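You operate a simulated robot arm through the tools that you are given. There is no shell and no other tool.

You run a simulated robot arm. Do the job below in one go: nothing can be reset, and whatever is moved stays where it is left.

TASK
Pump the press into the green, lock it, let the pressure off.

The check looks at the end state, three seconds after you hand in, the way a careful person would. Anything else that was tipped, shoved, dropped, spilled or broken makes it a failure.

THE ROBOT
A 7-joint arm with a two-finger parallel gripper, fixed in place. Base frame: the origin is at the foot of the arm, x ahead of it, y to its left, z up. Units: mm, degrees, N and s.
With the tool pointing down near the work surface it reaches from about 300 to 700 mm from the base axis. Its first joint turns from -66.0 to 66.0 degrees. Payload 1.57 kg.
The TCP is the grasp point between the finger pads, 30 mm short of the fingertips. In the tool frame z runs along the fingers and y along their closing line. Largest opening 110 mm; finger width 24, thickness 12; the body of the gripper, 48 by 112 mm, starts 78 mm behind the TCP.
Orientation is told as [roll, pitch, yaw] about the base's x, y, z axes, in that order, counted from this pose: with the fingers straight down and closing along the base's y, the tool's x points along the base's -x, its y along +y and its z along -z.

THE INTERFACE
- The arm moves only by the tool step_arm. Its arguments are lists of equal length, an entry for each row: "offset": the shift along the tool's x, y, z in mm, a list of three; "dr": the turn, a rotation vector about the tool's x, y, z in degrees, a list of three; "hand": the gripper command, from -1 (shut) to 1 (fully open), values between in proportion. In form: {"offset": [[dx, dy, dz], ...], "dr": [[wx, wy, wz], ...], "hand": [hand, ...]}. A call has 1 to 20 rows; each row is the pose to reach, as a shift and turn from the pose commanded when the call began, along the tool's axes at that moment. Rows are played at 5 a second. More than 50 mm and 8.6 degrees between two rows, or a gripper value outside its range, and nothing of the call is played. Where a pose cannot be reached the arm comes as near as it can. A force on the tool above 40 N (or 10 N above the force at the start of the call, whichever is more), or a blocked arm, ends the call early, and 0.2 s more pass. The fingers move at their own pace (about 108 mm/s each) and stop on an object; they squeeze with about 21 N. The grip force told is the motor's: it shows also when the fingers shut on nothing. Time passes only in rows, and 0.2 s behind the last, so rows that repeat a pose let the fingers close. The reply holds the time, the measured pose of the TCP, the force on the tool along the base axes, the opening and the grip force, in the units named above and with some noise, with the torque about the TCP (base axes, N m) and any sound that the robot's microphone picked up, and new pictures: "show" is both (left out), scene, wrist or none.
- Cameras (640 x 400 px; columns grow to the right, rows downward): "scene" is fixed at [156.4, -382.4, 1412.9]; the picture's right is [0.87, -0.49, 0.00], its down [-0.23, -0.41, -0.88] and it looks along [0.43, 0.77, -0.47] (base axes); focal length 228 px, centre (320, 200). "wrist" rides on the gripper at [70, 16, -141] in the tool frame; the picture's right is [-0.23, 0.97, 0.00], its down [-0.86, -0.20, -0.48] and it looks along [-0.47, -0.11, 0.88] (tool axes); focal length 222 px, centre (320, 200). There is no depth. A picture from a camera that has moved, and an enlarged one, comes with that camera's place and axes in the base frame and with its lens.
- enlarge(camera, box): a new picture of the part [left, top, right, bottom] of that camera's present view, enlarged. No time passes.
- hand_in(): hands the job in; it is judged then, once.

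Nothing tells you positions but the pictures and the camera data. Unless the task says otherwise, let go and move clear before handing in.

The tools are called as a command line: name --argument value ..., lists and objects as JSON in quotes. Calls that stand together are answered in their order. step_arm: Moves the arm, as the interface text tells. Its arguments: {"type":"object","properties":{"offset":{"type":"array","items":{"type":"array","items":{"type":"number"}}},"dr":{"type":"array","items":{"type":"array","items":{"type":"number"}}},"hand":{"type":"array","items":{"type":"number"}},"show":{"type":"string","enum":["both","scene","wrist","none"]}},"required":["offset","dr","hand"]} The other tools are called the same way: enlarge (camera, box) takes an enlarged picture of a part of a camera's view; hand_in () hands the job in.

At the start:

```text
time: 0.0
tool_pos: [316.6, -104.1, 1326.5]
orientation: [0.0, 0.0, 0.0]
ft_force: [-0.9, 0.3, 0.4]
wrist_torque: [0.04, 0.02, 0.01]
grip_width: 110.0
grasp_force: 0.0
```

scene: 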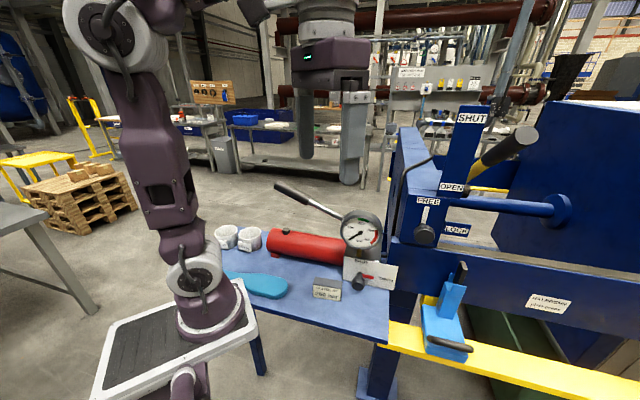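
wrist: 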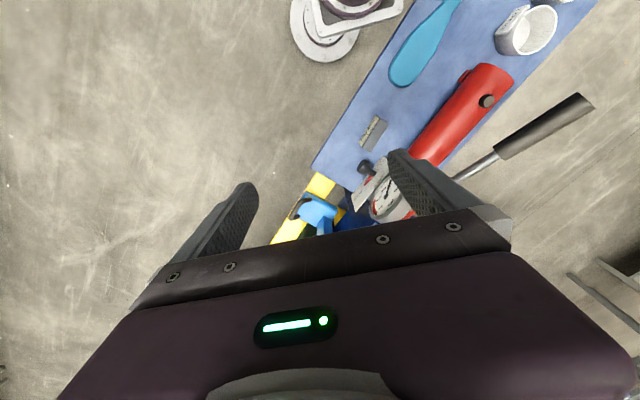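

I see a workbench with a red hand pump (gauge, lever, release valve knob) and a blue press with FREE/LOCK and SHUT/OPEN labels. I'll take enlarged pictures before moving anything.

enlarge --camera "scene" --box '[200, 170, 400, 310]'

enlarge --camera "scene" --box '[380, 90, 600, 240]'

enlarge --camera "scene" --box '[320, 200, 420, 300]'

enlarge --camera "scene" --box '[400, 240, 600, 380]'

enlarge --camera "wrist" --box '[260, 0, 620, 240]'

```text
2.86 times, centred on (300, 240) of scene
camera zoom: at [156.4, -382.4, 1412.9], right [0.87, -0.49, 0.0], down [-0.23, -0.41, -0.88], along [0.43, 0.77, -0.47], focal length 651 px, centre (377, 86)
```

zoom: 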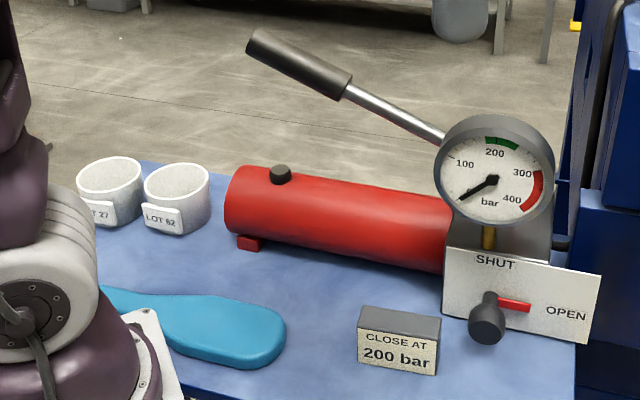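

```text
2.67 times, centred on (490, 165) of scene
camera zoom: at [156.4, -382.4, 1412.9], right [0.87, -0.49, 0.0], down [-0.23, -0.41, -0.88], along [0.43, 0.77, -0.47], focal length 607 px, centre (-133, 293)
```

zoom: 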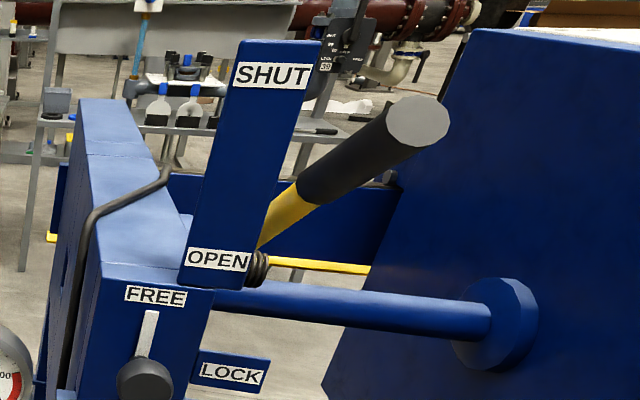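

```text
4.00 times, centred on (370, 250) of scene
camera zoom: at [156.4, -382.4, 1412.9], right [0.87, -0.49, 0.0], down [-0.23, -0.41, -0.88], along [0.43, 0.77, -0.47], focal length 911 px, centre (120, 0)
```

zoom: 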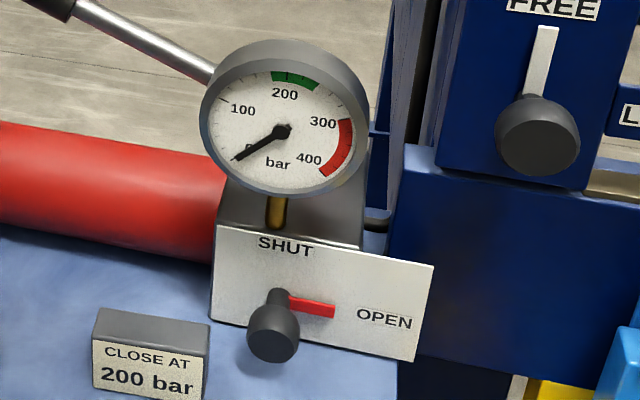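

```text
2.86 times, centred on (500, 310) of scene
camera zoom: at [156.4, -382.4, 1412.9], right [0.87, -0.49, 0.0], down [-0.23, -0.41, -0.88], along [0.43, 0.77, -0.47], focal length 651 px, centre (-194, -114)
```

zoom: 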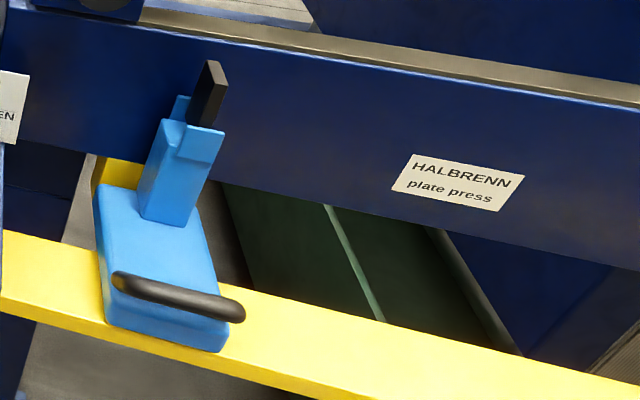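

```text
1.67 times, centred on (440, 120) of wrist
camera zoom: at [246.9, -86.4, 1468.1], right [0.23, 0.97, 0.0], down [0.86, -0.2, 0.48], along [0.47, -0.11, -0.88], focal length 370 px, centre (120, 333)
```

zoom: 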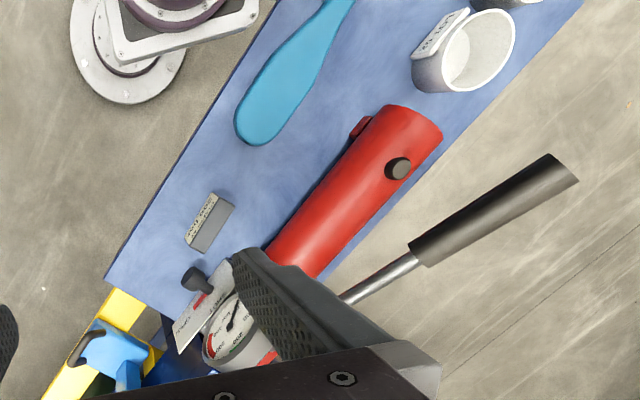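

The pump head with its gauge is near (495, 0, 1050) and the valve knob near (484, -23, 882). The lever grip tip is near (370, 300, 1098), and the table axis sits about 45° to my base. Next I'll yaw the tool to face the table square on and come closer for a better look.

step_arm --offset '[[-15, 3, 20], [-30, 6, 40], [-45, 9, 60], [-60, 12, 80], [-75, 14, 100], [-90, 16, 120], [-100, 17, 140]]' --dr '[[0, 0, -7], [0, 0, -14], [0, 0, -21], [0, 0, -28], [0, 0, -35], [0, 0, -42], [0, 0, -48]]' --hand '[1, 1, 1, 1, 1, 1, 1]'

```text
time: 1.6
tool_pos: [417.3, -85.8, 1184.9]
orientation: [0.0, 0.0, 48.0]
ft_force: [0.4, -0.3, -0.1]
wrist_torque: [0.01, 0.02, 0.0]
grip_width: 110.0
grasp_force: 0.0
camera wrist: at [358.4, -126.4, 1327.4], right [-0.57, 0.82, 0.0], down [0.72, 0.5, 0.48], along [0.39, 0.27, -0.88], focal length 222 px, centre (320, 200)
```

scene: 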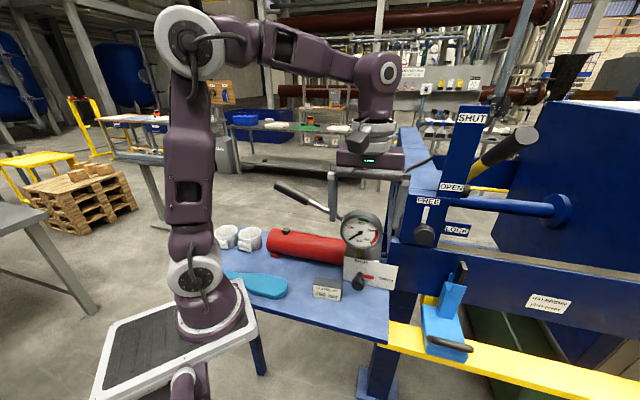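
wrist: 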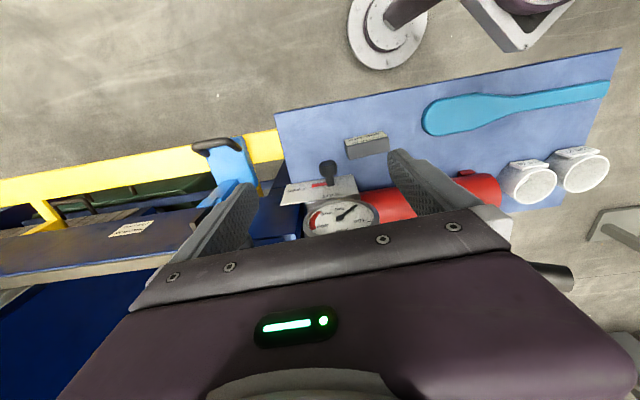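

The camera now sees the valve plate and gauge between the fingers. I'll zoom in on the valve, gauge, lock knob and lever.

enlarge --camera "wrist" --box '[240, 110, 440, 250]'

enlarge --camera "scene" --box '[390, 170, 490, 250]'

enlarge --camera "scene" --box '[260, 170, 400, 270]'

```text
2.86 times, centred on (340, 180) of wrist
camera zoom: at [358.4, -126.4, 1327.4], right [-0.57, 0.82, 0.0], down [0.72, 0.5, 0.48], along [0.39, 0.27, -0.88], focal length 635 px, centre (263, 257)
```

zoom: 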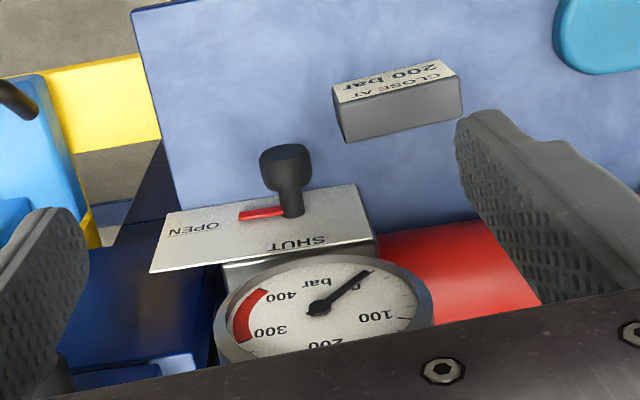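

```text
5.00 times, centred on (440, 210) of scene
camera zoom: at [156.4, -382.4, 1412.9], right [0.87, -0.49, 0.0], down [-0.23, -0.41, -0.88], along [0.43, 0.77, -0.47], focal length 1139 px, centre (-280, 150)
```

zoom: 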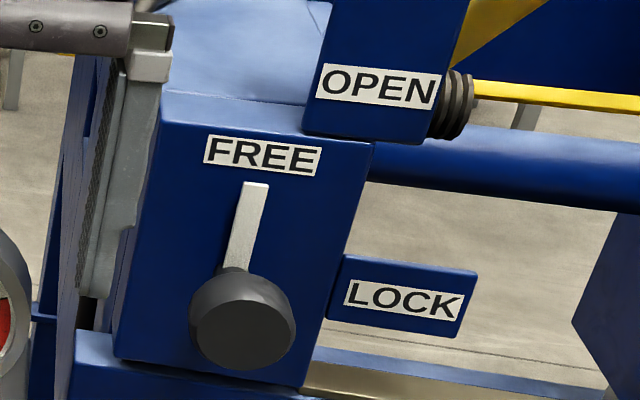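

```text
4.00 times, centred on (330, 220) of scene
camera zoom: at [156.4, -382.4, 1412.9], right [0.87, -0.49, 0.0], down [-0.23, -0.41, -0.88], along [0.43, 0.77, -0.47], focal length 911 px, centre (280, 120)
```

zoom: 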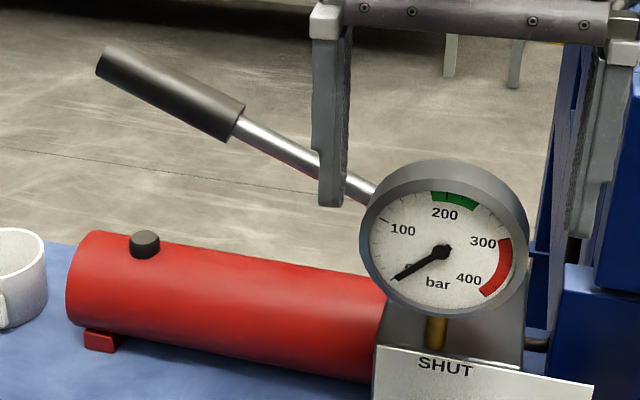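

The valve knob sticks out toward the robot around (489, -18, 873), and the gauge centre is around (497, 4, 1042). The table and press axes look turned about 45°. Next I'll slide sideways toward the press to see the FREE/LOCK knob.

step_arm --offset '[[0, -25, -10], [0, -50, -20], [0, -75, -20], [0, -100, -20], [0, -120, -20]]' --dr '[[0, 0, 0], [0, 0, 0], [0, 0, 0], [0, 0, 0], [0, 0, 0]]' --hand '[1, 1, 1, 1, 1]'

```text
time: 2.8
tool_pos: [504.8, -166.8, 1206.5]
orientation: [0.0, 0.0, 48.0]
ft_force: [-0.1, 0.0, -0.2]
wrist_torque: [0.05, 0.0, -0.07]
grip_width: 110.2
grasp_force: 0.1
camera wrist: at [446.9, -207.3, 1347.8], right [-0.57, 0.82, 0.0], down [0.72, 0.5, 0.48], along [0.39, 0.27, -0.88], focal length 222 px, centre (320, 200)
```

scene: 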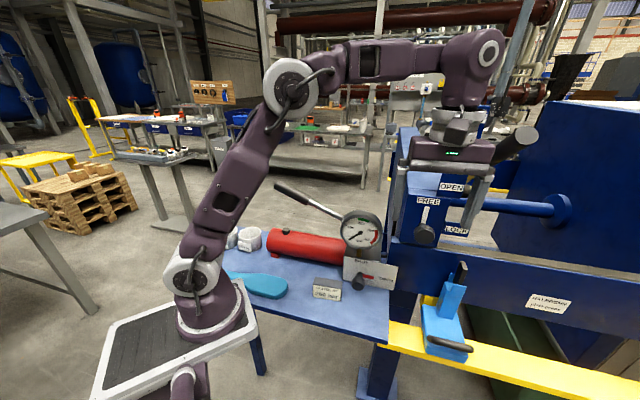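
wrist: 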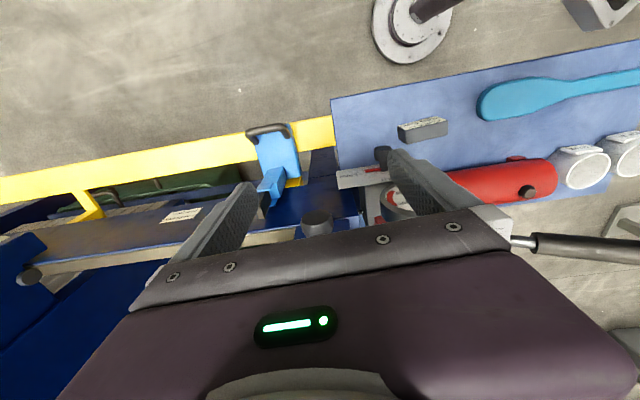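

enlarge --camera "wrist" --box '[240, 110, 420, 240]'

enlarge --camera "wrist" --box '[340, 60, 640, 270]'

```text
3.08 times, centred on (330, 175) of wrist
camera zoom: at [446.9, -207.3, 1347.8], right [-0.57, 0.82, 0.0], down [0.72, 0.5, 0.48], along [0.39, 0.27, -0.88], focal length 684 px, centre (289, 277)
```

zoom: 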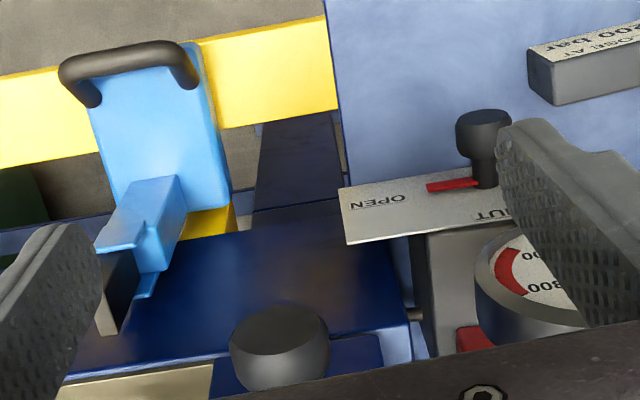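

```text
1.90 times, centred on (490, 165) of wrist
camera zoom: at [446.9, -207.3, 1347.8], right [-0.57, 0.82, 0.0], down [0.72, 0.5, 0.48], along [0.39, 0.27, -0.88], focal length 423 px, centre (-4, 267)
```

zoom: 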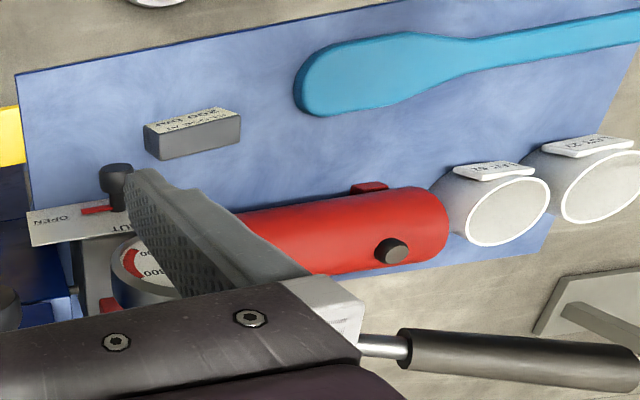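

The lock knob is about 45 mm across, with its front at about (595, -114, 1080). I'll now go over to the lever and look at it from above.

step_arm --offset '[[-5, 39, -12], [-20, 79, -25], [-40, 118, -30], [-60, 157, -35], [-78, 197, -40], [-95, 236, -44], [-112, 275, -44], [-130, 315, -44], [-146, 354, -44]]' --dr '[[0, 0, 0], [0, 0, 0], [0, 0, 0], [0, 0, 0], [0, 0, 0], [0, 0, 0], [0, 0, 0], [0, 0, 0], [0, 0, 0]]' --hand '[1, 1, 1, 1, 1, 1, 1, 1, 1]'

enlarge --camera "scene" --box '[380, 80, 580, 220]'

enlarge --camera "wrist" --box '[160, 80, 480, 260]'

```text
time: 4.8
tool_pos: [340.1, 180.1, 1250.5]
orientation: [0.0, 0.0, 48.0]
ft_force: [-0.3, 0.8, 0.2]
wrist_torque: [0.02, -0.03, -0.03]
grip_width: 109.7
grasp_force: 0.0
camera wrist: at [281.3, 139.5, 1392.1], right [-0.57, 0.82, 0.0], down [0.72, 0.5, 0.48], along [0.39, 0.27, -0.88], focal length 222 px, centre (320, 200)
```

scene: 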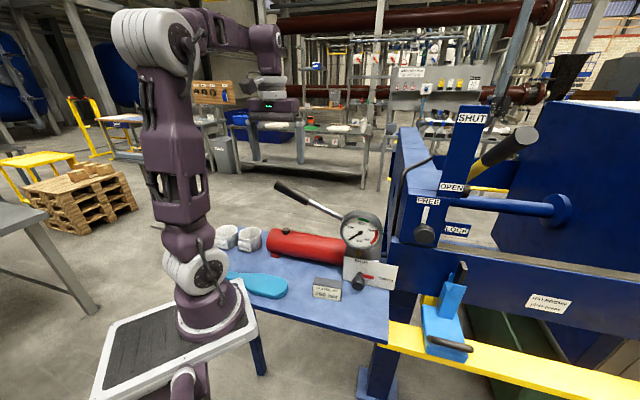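
wrist: 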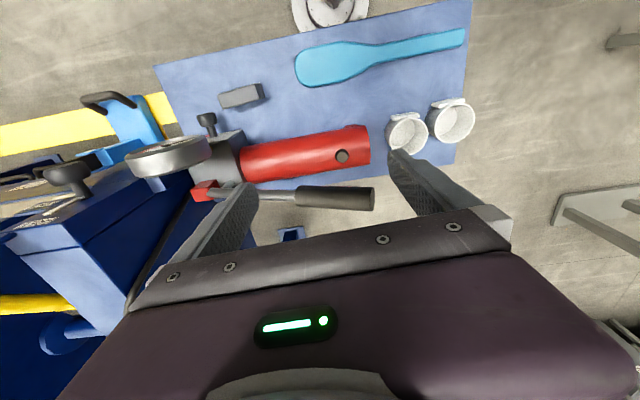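

```text
2.86 times, centred on (480, 150) of scene
camera zoom: at [156.4, -382.4, 1412.9], right [0.87, -0.49, 0.0], down [-0.23, -0.41, -0.88], along [0.43, 0.77, -0.47], focal length 651 px, centre (-137, 343)
```

zoom: 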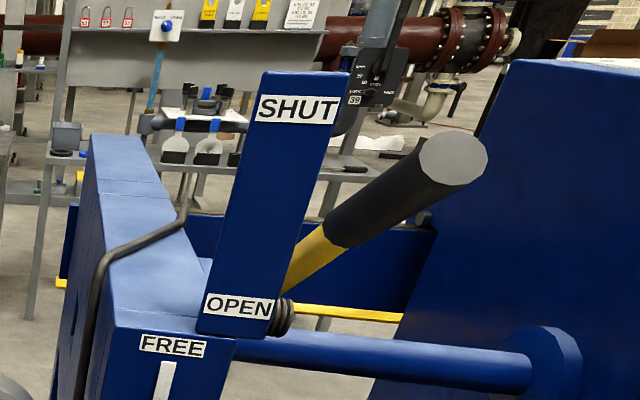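

```text
2.00 times, centred on (320, 170) of wrist
camera zoom: at [281.3, 139.5, 1392.1], right [-0.57, 0.82, 0.0], down [0.72, 0.5, 0.48], along [0.39, 0.27, -0.88], focal length 444 px, centre (320, 260)
```

zoom: 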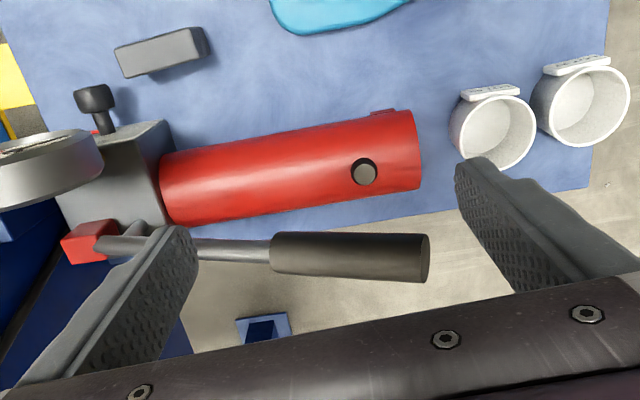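

The lever runs above the red reservoir, with its grip from about (447, 205, 1062) to its tip at (367, 293, 1100), so the down-stroke is limited by the reservoir underneath. Next I'll check the table height, the clearance around the valve knob, and the reservoir.

enlarge --camera "scene" --box '[300, 250, 420, 350]'

enlarge --camera "scene" --box '[200, 210, 320, 310]'

enlarge --camera "wrist" --box '[120, 40, 320, 200]'

enlarge --camera "wrist" --box '[300, 0, 500, 220]'

```text
4.00 times, centred on (360, 300) of scene
camera zoom: at [156.4, -382.4, 1412.9], right [0.87, -0.49, 0.0], down [-0.23, -0.41, -0.88], along [0.43, 0.77, -0.47], focal length 911 px, centre (160, -200)
```

zoom: 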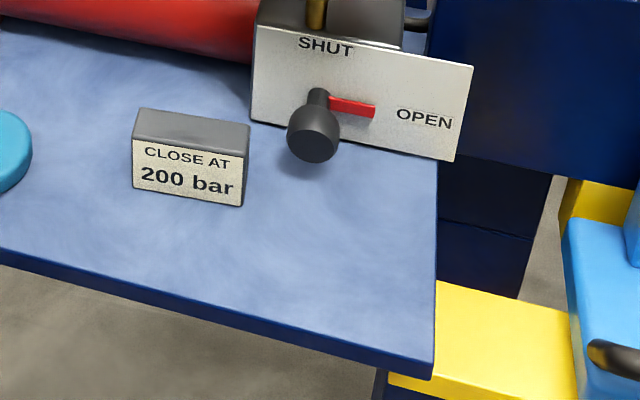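

```text
4.00 times, centred on (260, 260) of scene
camera zoom: at [156.4, -382.4, 1412.9], right [0.87, -0.49, 0.0], down [-0.23, -0.41, -0.88], along [0.43, 0.77, -0.47], focal length 911 px, centre (560, -40)
```

zoom: 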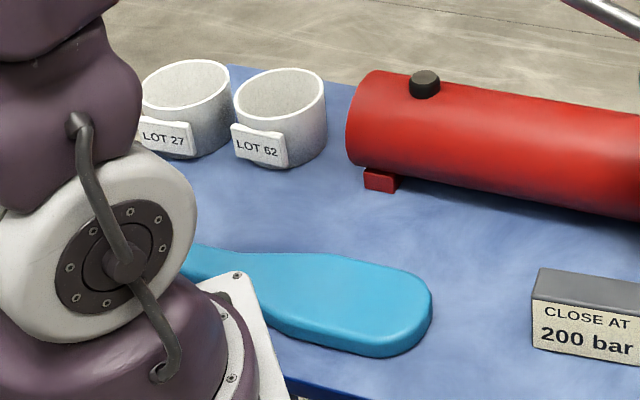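

```text
2.50 times, centred on (220, 120) of wrist
camera zoom: at [281.3, 139.5, 1392.1], right [-0.57, 0.82, 0.0], down [0.72, 0.5, 0.48], along [0.39, 0.27, -0.88], focal length 555 px, centre (570, 400)
```

zoom: 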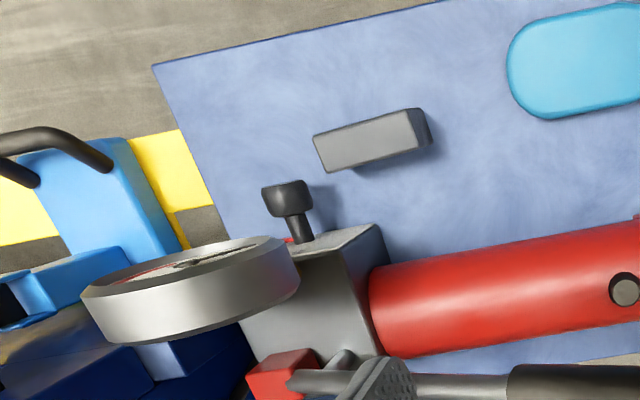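

```text
1.82 times, centred on (400, 110) of wrist
camera zoom: at [281.3, 139.5, 1392.1], right [-0.57, 0.82, 0.0], down [0.72, 0.5, 0.48], along [0.39, 0.27, -0.88], focal length 404 px, centre (174, 364)
```

zoom: 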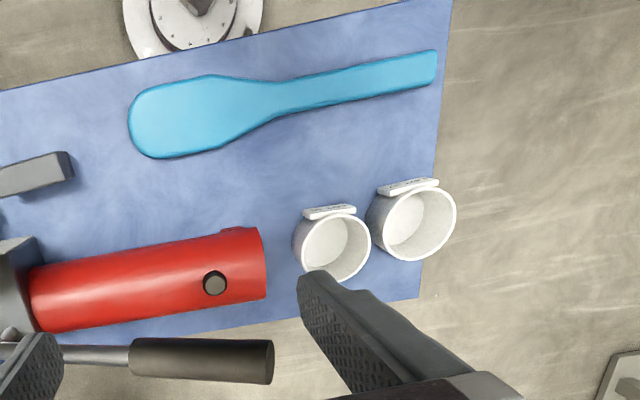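

The table top is at z≈833. The valve knob axis is at z≈879, with the knob centre around (488, -21, 879) pointing along the 45° direction. I'll move in front of the valve first, then tilt the tool.

step_arm --offset '[[25, -20, 0], [50, -45, 10], [75, -75, 30], [95, -105, 50], [115, -135, 70], [130, -160, 90], [145, -185, 110], [158, -207, 130], [170, -228, 150], [180.8, -247.5, 170]]' --dr '[[0, 0, 0.5], [0, 0, 1], [0, 0, 1.5], [0, 0, 2], [0, 0, 2.5], [0, 0, 3], [0, 0, 3], [0, 0, 3], [0, 0, 3], [0, 0, 3]]' --hand '[1, 1, 1, 1, 1, 1, 0.5, 0.1, 0.1, 0.1]'

```text
time: 7.0
tool_pos: [403.2, -120.5, 1080.7]
orientation: [0.0, 0.0, 45.0]
ft_force: [1.1, -0.5, 0.3]
wrist_torque: [0.01, -0.01, -0.01]
grip_width: 60.5
grasp_force: 0.0
camera wrist: at [342.5, -157.7, 1222.5], right [-0.53, 0.85, 0.0], down [0.75, 0.46, 0.48], along [0.41, 0.25, -0.88], focal length 222 px, centre (320, 200)
```

scene: 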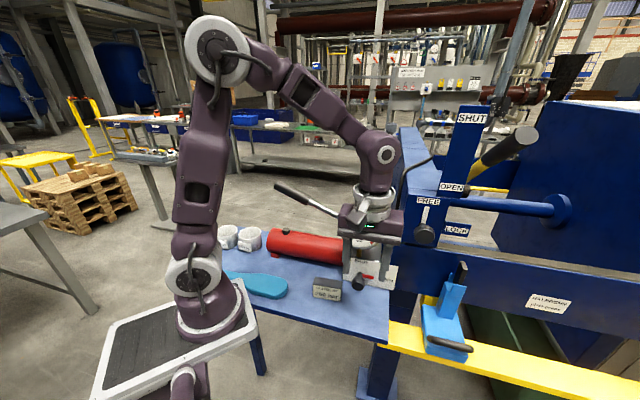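
wrist: 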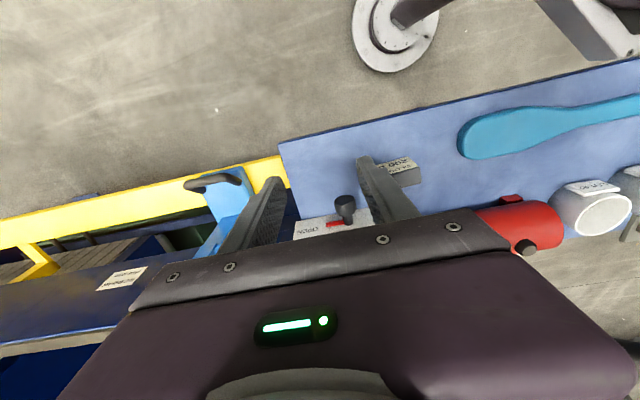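

Now I'll tilt the tool forward by 45° so the fingers point down and toward the valve knob.

step_arm --offset '[[-3, 0, 10], [-6, 0, 20], [-10, 0, 30], [-14, 0, 40], [-18, 0, 50], [-20, 0, 60]]' --dr '[[0, -7.5, 0], [0, -15, 0], [0, -22.5, 0], [0, -30, 0], [0, -37.5, 0], [0, -45, 0]]' --hand '[0.1, 0.1, 0.1, 0.1, 0.1, 0.1]'

```text
time: 8.4
tool_pos: [418.1, -107.0, 1020.2]
orientation: [0.0, -45.0, 44.9]
ft_force: [0.4, -0.1, 0.0]
wrist_torque: [0.03, -0.03, -0.04]
grip_width: 60.5
grasp_force: 0.1
camera wrist: at [300.6, -200.2, 1071.3], right [-0.57, 0.8, 0.16], down [0.33, 0.05, 0.94], along [0.75, 0.59, -0.29], focal length 222 px, centre (320, 200)
```

scene: 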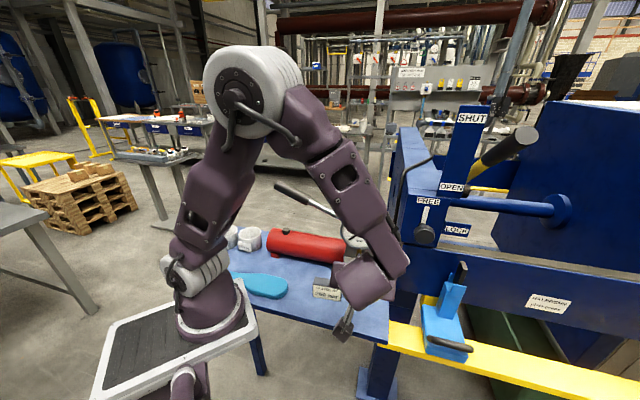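
wrist: 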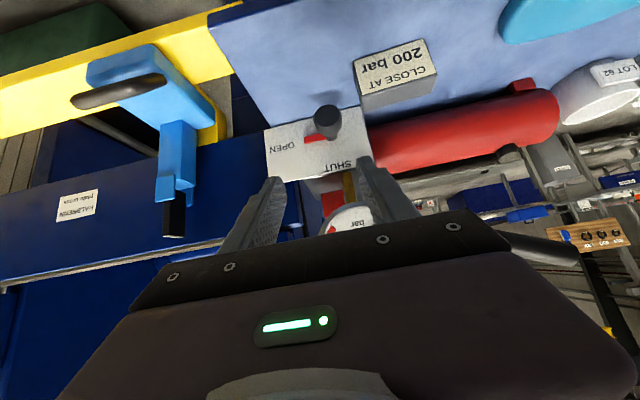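

enlarge --camera "wrist" --box '[240, 70, 420, 190]'

```text
3.33 times, centred on (330, 130) of wrist
camera zoom: at [300.6, -200.2, 1071.3], right [-0.57, 0.8, 0.16], down [0.33, 0.05, 0.94], along [0.75, 0.59, -0.29], focal length 740 px, centre (287, 433)
```

zoom: 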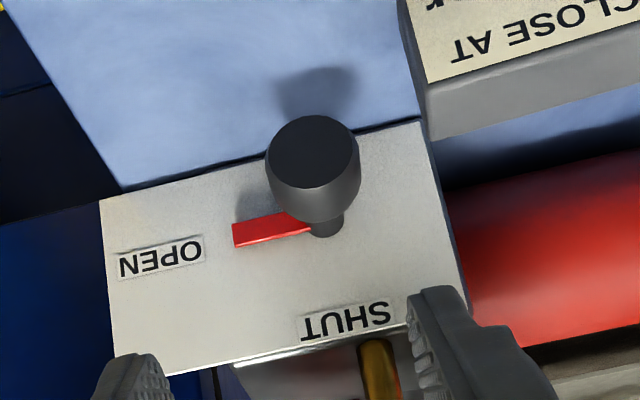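

The knob is about 36 mm across and well placed for the grip. I'll roll the tool about the valve axis to the start of the turning stroke and approach partway.

step_arm --offset '[[6, -2.4, 22], [12, -4.8, 44], [18, -7.2, 66], [23.3, -9.6, 88.9], [23.3, -9.6, 88.9]]' --dr '[[-4, 0, 4], [-8, 0, 8], [-12, 0, 12], [-15.9, 0, 15.9], [-15.9, 0, 15.9]]' --hand '[0.1, 0.1, 0.1, 0.1, 0.1]'

enlarge --camera "wrist" --box '[220, 60, 420, 220]'

enlarge --camera "scene" --box '[300, 220, 420, 320]'

```text
time: 9.6
tool_pos: [457.0, -82.4, 942.2]
orientation: [30.4, -40.8, 24.0]
ft_force: [-1.2, 0.4, -0.2]
wrist_torque: [-0.01, -0.01, 0.01]
grip_width: 60.2
grasp_force: 0.1
camera wrist: at [354.9, -189.5, 994.8], right [-0.48, 0.71, 0.52], down [0.57, -0.2, 0.79], along [0.66, 0.68, -0.31], focal length 222 px, centre (320, 200)
```

scene: 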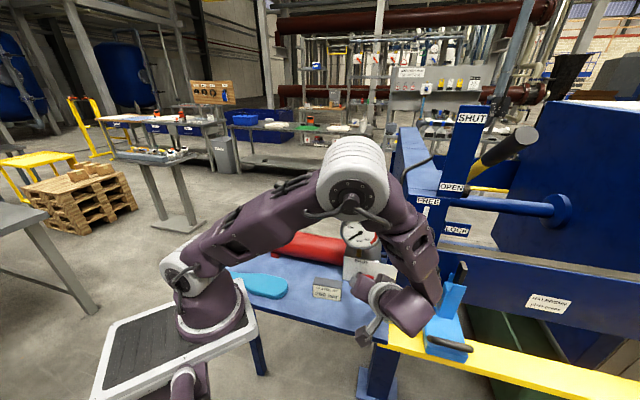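
wrist: 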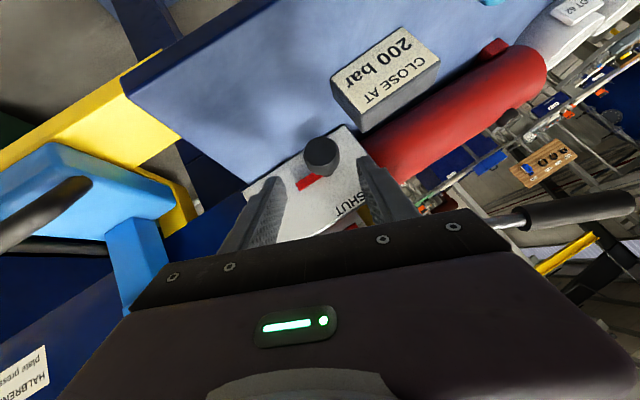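

```text
2.50 times, centred on (320, 140) of wrist
camera zoom: at [354.9, -189.5, 994.8], right [-0.48, 0.71, 0.52], down [0.57, -0.2, 0.79], along [0.66, 0.68, -0.31], focal length 555 px, centre (320, 350)
```

zoom: 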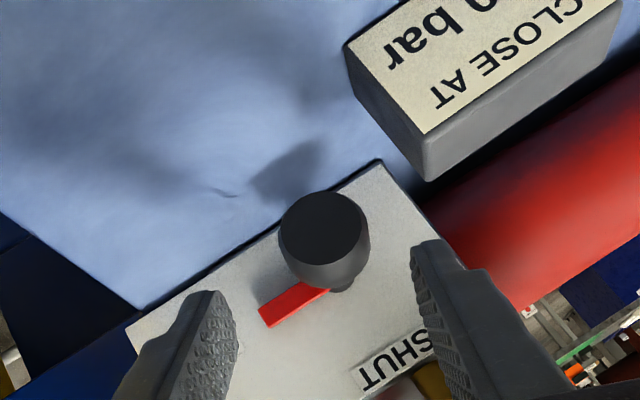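

```text
4.00 times, centred on (360, 270) of scene
camera zoom: at [156.4, -382.4, 1412.9], right [0.87, -0.49, 0.0], down [-0.23, -0.41, -0.88], along [0.43, 0.77, -0.47], focal length 911 px, centre (160, -80)
```

zoom: 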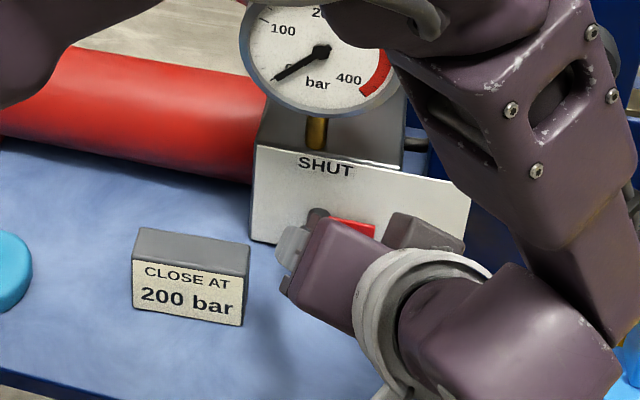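

The knob is nearly centred between the fingers. I'll advance 75 mm along the tool, then close on the knob.

step_arm --offset '[[-1, 1, 25], [-2, 2, 45], [-2, 2, 60], [-2, 2, 74], [-2, 2, 74]]' --dr '[[0, 0, 0], [0, 0, 0], [0, 0, 0], [0, 0, 0], [0, 0, 0]]' --hand '[0.1, 0.1, 0.1, 0.1, 0.1]'

enlarge --camera "wrist" --box '[220, 100, 420, 240]'

enlarge --camera "scene" --box '[300, 220, 420, 320]'

```text
time: 10.8
tool_pos: [479.5, -27.7, 894.5]
orientation: [30.3, -40.8, 24.0]
ft_force: [0.2, 0.0, -0.3]
wrist_torque: [0.0, -0.02, 0.0]
grip_width: 60.5
grasp_force: 0.0
camera wrist: at [376.7, -135.6, 948.0], right [-0.48, 0.71, 0.52], down [0.57, -0.2, 0.8], along [0.66, 0.68, -0.31], focal length 222 px, centre (320, 200)
```

scene: 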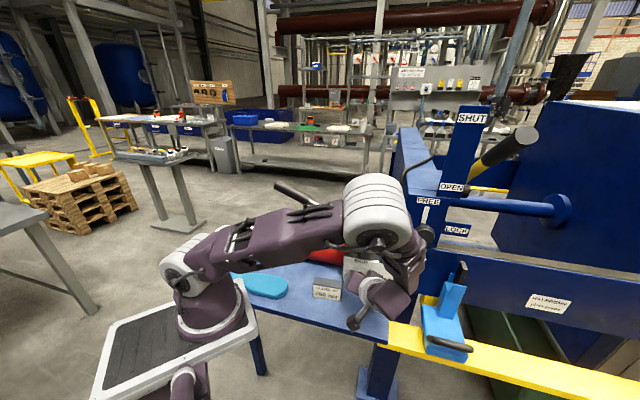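
wrist: 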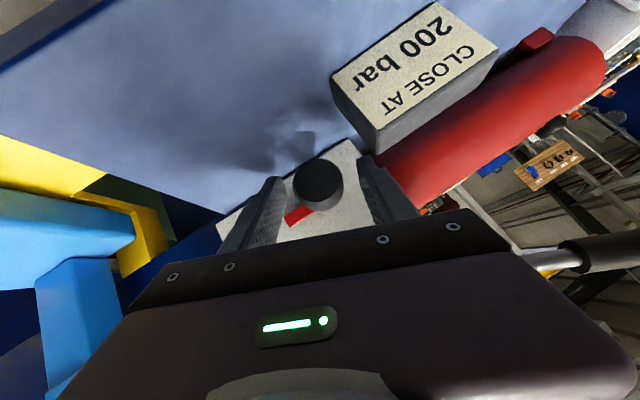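

```text
2.86 times, centred on (320, 170) of wrist
camera zoom: at [376.7, -135.6, 948.0], right [-0.48, 0.71, 0.52], down [0.57, -0.2, 0.8], along [0.66, 0.68, -0.31], focal length 635 px, centre (320, 286)
```

zoom: 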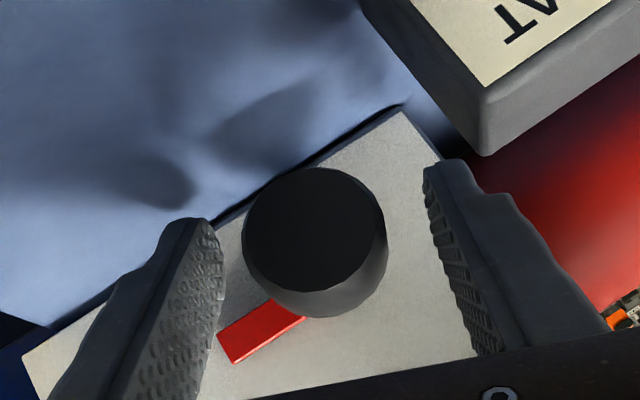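

```text
4.00 times, centred on (360, 270) of scene
camera zoom: at [156.4, -382.4, 1412.9], right [0.87, -0.49, 0.0], down [-0.23, -0.41, -0.88], along [0.43, 0.77, -0.47], focal length 911 px, centre (160, -80)
```

zoom: 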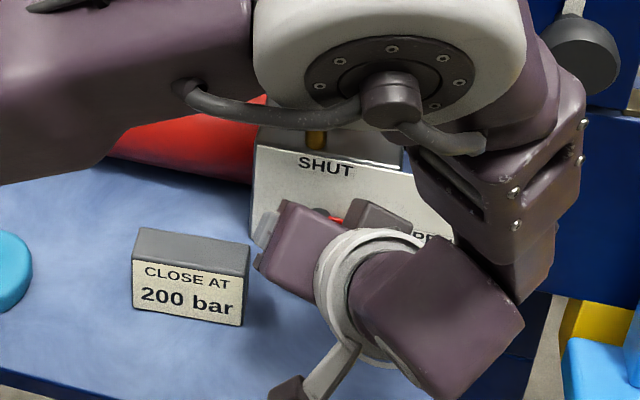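

The knob sits centred between the pads. I'll close on it now.

step_arm --offset '[[0, 0, 0], [0, 0, 0], [0, 0, 0]]' --dr '[[0, 0, 0], [0, 0, 0], [0, 0, 0]]' --hand '[-1, -1, -1]' --show "wrist"

```text
time: 11.6
tool_pos: [479.3, -27.9, 895.0]
orientation: [30.4, -40.7, 24.0]
ft_force: [10.0, -1.0, -8.0]
wrist_torque: [-0.16, 0.0, -0.24]
grip_width: 37.5
grasp_force: 43.5
camera wrist: at [377.1, -136.0, 947.9], right [-0.48, 0.71, 0.52], down [0.57, -0.2, 0.8], along [0.67, 0.68, -0.31], focal length 222 px, centre (320, 200)
```

wrist: 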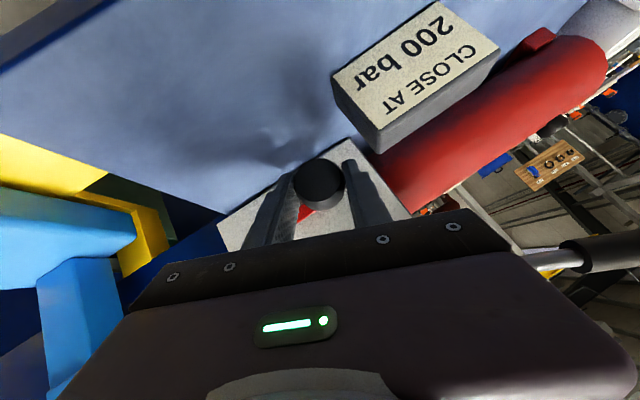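

The grip is firm on the 37.5 mm knob. I'll turn it counter-clockwise about its axis, half a stroke first to check that it follows.

step_arm --offset '[[0.1, 0.8, 0.1], [0.33, 2.55, 0.33], [0.74, 4.24, 0.74]]' --dr '[[5.3, 0, -5.3], [10.6, 0, -10.6], [15.9, 0, -15.9]]' --hand '[-1, -1, -1]'

enlarge --camera "wrist" --box '[220, 100, 420, 240]'

```text
time: 12.4
tool_pos: [477.1, -25.0, 894.3]
orientation: [3.0, -44.3, 43.3]
ft_force: [5.6, 2.7, -5.5]
wrist_torque: [-0.17, 0.15, 0.18]
grip_width: 37.4
grasp_force: 43.4
out of reach, approached as far as the arm can: row 3
stopped in row 3: the force on the tool passed its limit at 48 N (the readings are from after the stop); the commanded pose is now the measured one
camera wrist: at [362.5, -121.6, 948.0], right [-0.57, 0.79, 0.2], down [0.36, 0.03, 0.93], along [0.73, 0.61, -0.31], focal length 222 px, centre (320, 200)
```

scene: 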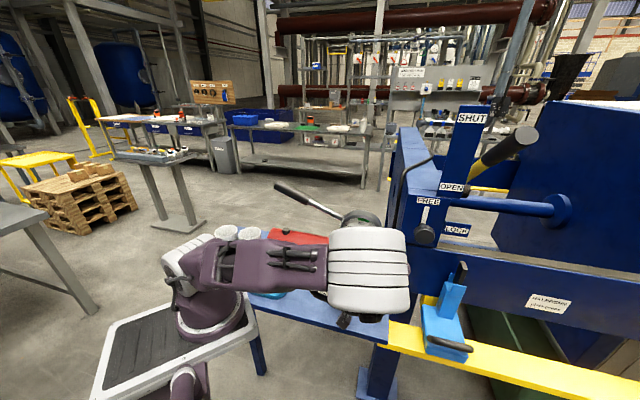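
wrist: 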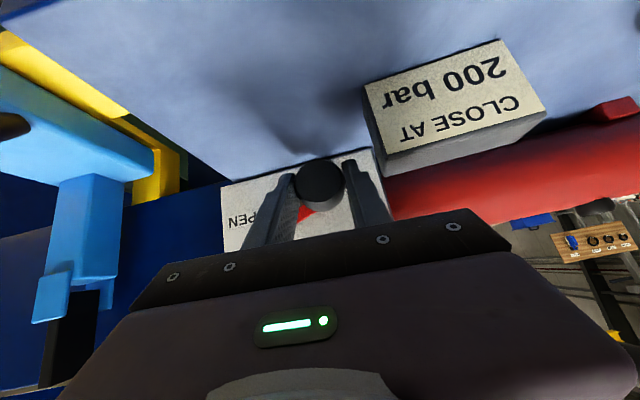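

```text
2.86 times, centred on (320, 170) of wrist
camera zoom: at [362.5, -121.6, 948.0], right [-0.57, 0.79, 0.2], down [0.36, 0.03, 0.93], along [0.73, 0.61, -0.31], focal length 635 px, centre (320, 286)
```

zoom: 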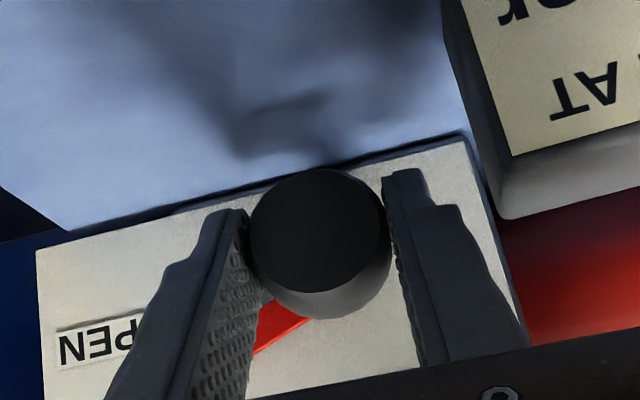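

The knob follows, and the pointer has moved about 20° toward SHUT, but the arm hit a reach limit near upright. I'll open slightly, rotate back around the knob without pulling out, and stroke again while leaning right.

step_arm --offset '[[0, 0, 0], [0, 0, 0], [0.1, -1.79, 0.1], [0.33, -3.55, 0.33], [0.74, -5.24, 0.74], [1.3, -6.85, 1.3], [2.0, -8.34, 2.0], [2.84, -9.69, 2.84]]' --dr '[[0, 0, 0], [0, 0, 0], [-5.3, 0, 5.3], [-10.6, 0, 10.6], [-15.9, 0, 15.9], [-21.2, 0, 21.2], [-26.5, 0, 26.5], [-31.8, 0, 31.8]]' --hand '[-0.14, -0.14, -0.14, -0.14, -0.14, -0.14, -0.14, -0.14]'

enlarge --camera "wrist" --box '[220, 100, 420, 240]'

```text
time: 14.2
tool_pos: [483.5, -32.2, 891.1]
orientation: [56.4, -28.2, 9.4]
ft_force: [-0.2, 0.8, -0.7]
wrist_torque: [0.05, 0.01, 0.0]
grip_width: 47.3
grasp_force: 0.1
camera wrist: at [397.9, -156.8, 939.1], right [-0.27, 0.5, 0.82], down [0.78, -0.39, 0.49], along [0.56, 0.77, -0.29], focal length 222 px, centre (320, 200)
```

scene: 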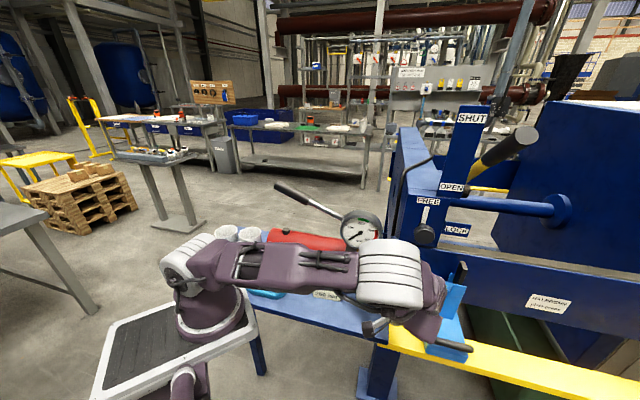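
wrist: 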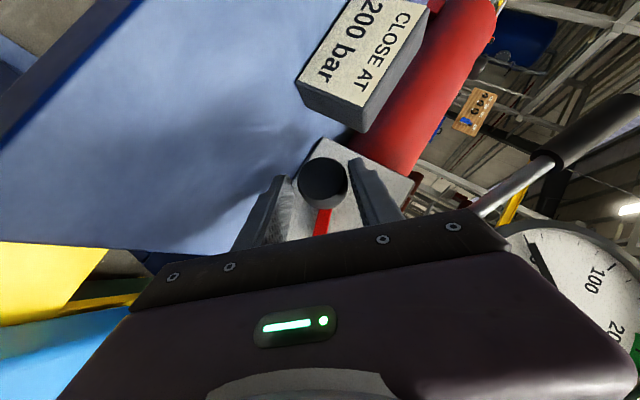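

```text
2.86 times, centred on (320, 170) of wrist
camera zoom: at [397.9, -156.8, 939.1], right [-0.27, 0.5, 0.82], down [0.78, -0.39, 0.49], along [0.56, 0.77, -0.29], focal length 635 px, centre (320, 286)
```

zoom: 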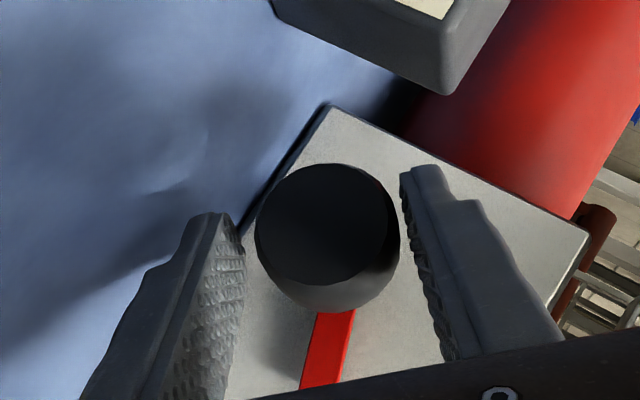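

step_arm --offset '[[0, 1.2, 0], [0, 1.2, 0], [0, 1.2, 0], [0.1, 2.99, 0.1], [0.33, 4.75, 0.33], [0.74, 6.44, 0.74], [1.3, 8.05, 1.3], [2.0, 9.54, 2.0], [2.27, 10.0, 2.27]]' --dr '[[0, 0, 0], [0, 0, 0], [0, 0, 0], [5.3, 0, -5.3], [10.6, 0, -10.6], [15.9, 0, -15.9], [21.2, 0, -21.2], [26.5, 0, -26.5], [28.3, 0, -28.3]]' --hand '[-0.14, -1, -1, -1, -1, -1, -1, -1, -1]'

enlarge --camera "wrist" --box '[220, 100, 420, 240]'

```text
time: 16.2
tool_pos: [477.0, -27.1, 895.1]
orientation: [9.6, -43.8, 38.7]
ft_force: [9.8, 0.7, 11.1]
wrist_torque: [-0.02, -0.06, -0.12]
grip_width: 37.2
grasp_force: 43.2
camera wrist: at [365.9, -125.4, 949.9], right [-0.56, 0.78, 0.27], down [0.42, -0.02, 0.91], along [0.72, 0.62, -0.31], focal length 222 px, centre (320, 200)
```

scene: 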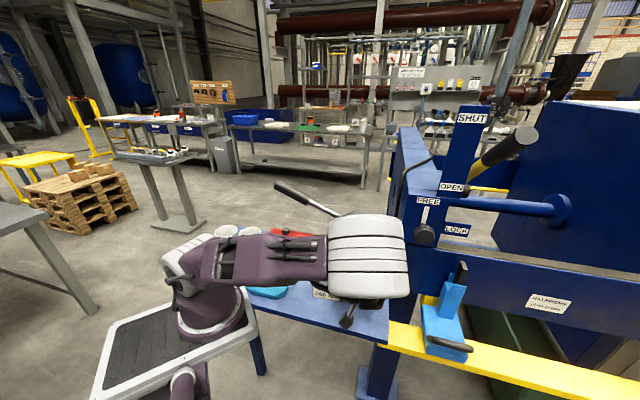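
wrist: 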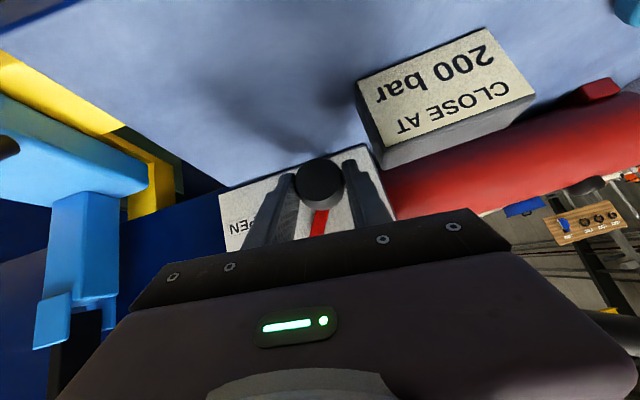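

```text
2.86 times, centred on (320, 170) of wrist
camera zoom: at [365.9, -125.4, 949.9], right [-0.56, 0.78, 0.27], down [0.42, -0.02, 0.91], along [0.72, 0.62, -0.31], focal length 635 px, centre (320, 286)
```

zoom: 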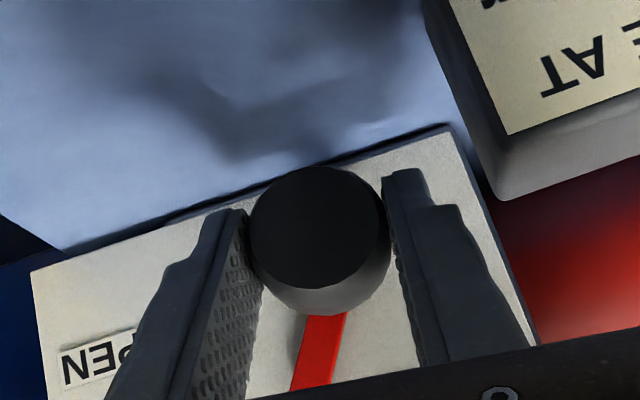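

The pointer is now about 60° of the way. One more stroke of about 30–40° should reach SHUT.

step_arm --offset '[[0, 0, 0], [0, 0, 0], [0.1, -1.79, 0.1], [0.33, -3.55, 0.33], [0.74, -5.24, 0.74], [1.3, -6.85, 1.3], [2.0, -8.34, 2.0]]' --dr '[[0, 0, 0], [0, 0, 0], [-5.3, 0, 5.3], [-10.6, 0, 10.6], [-15.9, 0, 15.9], [-21.2, 0, 21.2], [-26.5, 0, 26.5]]' --hand '[-0.14, -0.14, -0.14, -0.14, -0.14, -0.14, -0.14]'

enlarge --camera "wrist" --box '[220, 100, 420, 240]'

```text
time: 17.8
tool_pos: [482.2, -31.7, 890.8]
orientation: [54.2, -29.6, 10.5]
ft_force: [-0.1, -0.4, -0.2]
wrist_torque: [0.0, -0.02, -0.01]
grip_width: 47.1
grasp_force: 0.1
camera wrist: at [395.2, -154.4, 941.3], right [-0.29, 0.53, 0.8], down [0.77, -0.37, 0.53], along [0.57, 0.76, -0.29], focal length 222 px, centre (320, 200)
```

scene: 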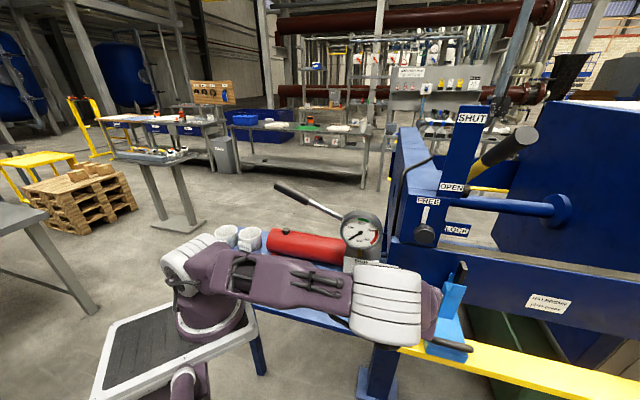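
wrist: 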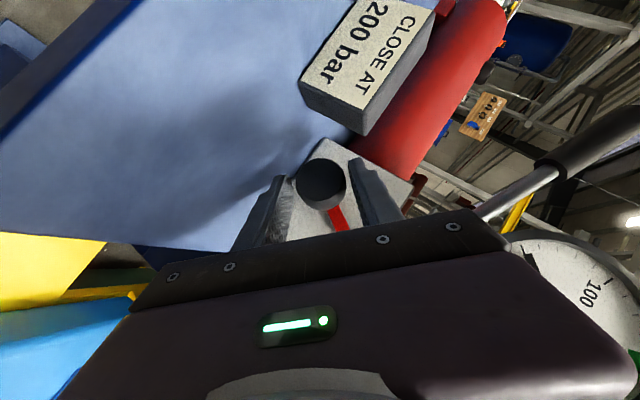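

```text
2.86 times, centred on (320, 170) of wrist
camera zoom: at [395.2, -154.4, 941.3], right [-0.29, 0.53, 0.8], down [0.77, -0.37, 0.53], along [0.57, 0.76, -0.29], focal length 635 px, centre (320, 286)
```

zoom: 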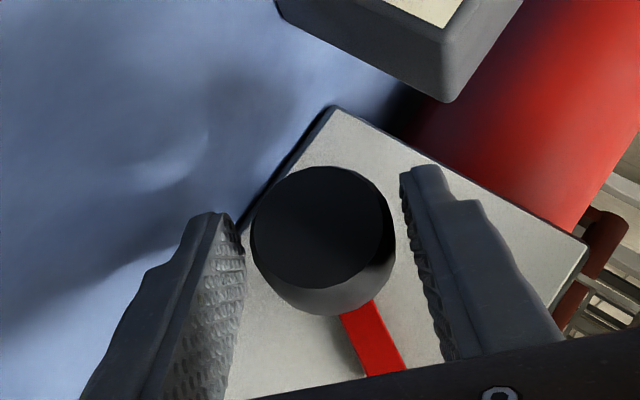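

step_arm --offset '[[0, 0, 0], [0, 0, 0], [0.1, 1.79, 0.1], [0.33, 3.55, 0.33], [0.74, 5.24, 0.74], [1.2, 6.5, 1.2]]' --dr '[[0, 0, 0], [0, 0, 0], [5.3, 0, -5.3], [10.6, 0, -10.6], [15.9, 0, -15.9], [20, 0, -20]]' --hand '[-1, -1, -1, -1, -1, -1]'

enlarge --camera "wrist" --box '[220, 100, 420, 240]'

```text
time: 19.2
tool_pos: [479.5, -27.4, 895.4]
orientation: [22.1, -42.2, 30.0]
ft_force: [4.5, 7.4, -4.2]
wrist_torque: [-0.21, 0.17, -0.39]
grip_width: 37.6
grasp_force: 43.3
camera wrist: at [373.1, -132.6, 950.3], right [-0.52, 0.74, 0.42], down [0.52, -0.12, 0.85], along [0.68, 0.66, -0.32], focal length 222 px, centre (320, 200)
```

scene: 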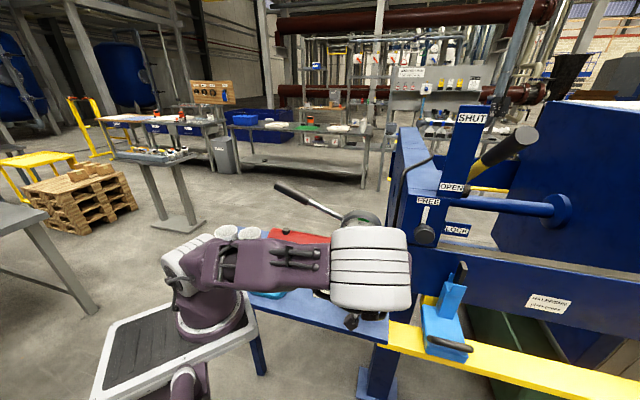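
wrist: 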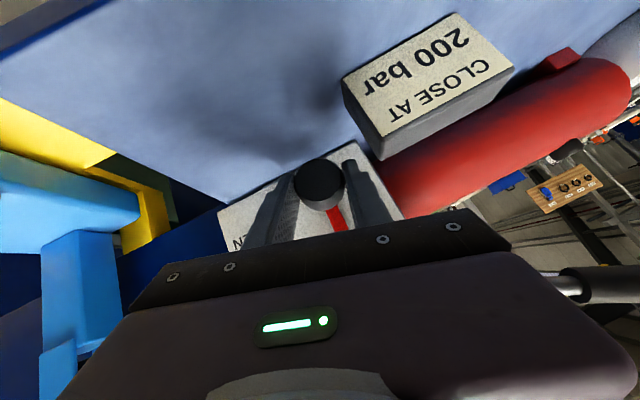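

```text
2.86 times, centred on (320, 170) of wrist
camera zoom: at [373.1, -132.6, 950.3], right [-0.52, 0.74, 0.42], down [0.52, -0.12, 0.85], along [0.68, 0.66, -0.32], focal length 635 px, centre (320, 286)
```

zoom: 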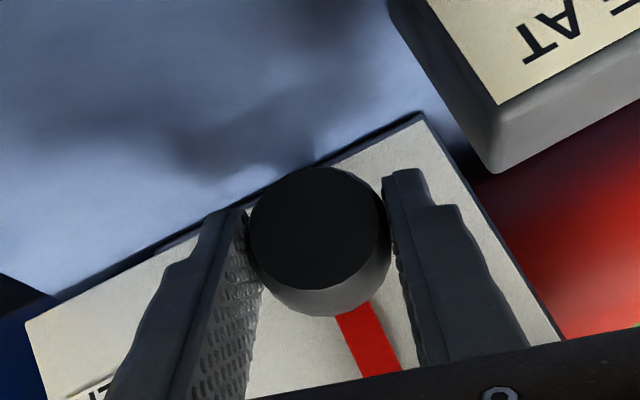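

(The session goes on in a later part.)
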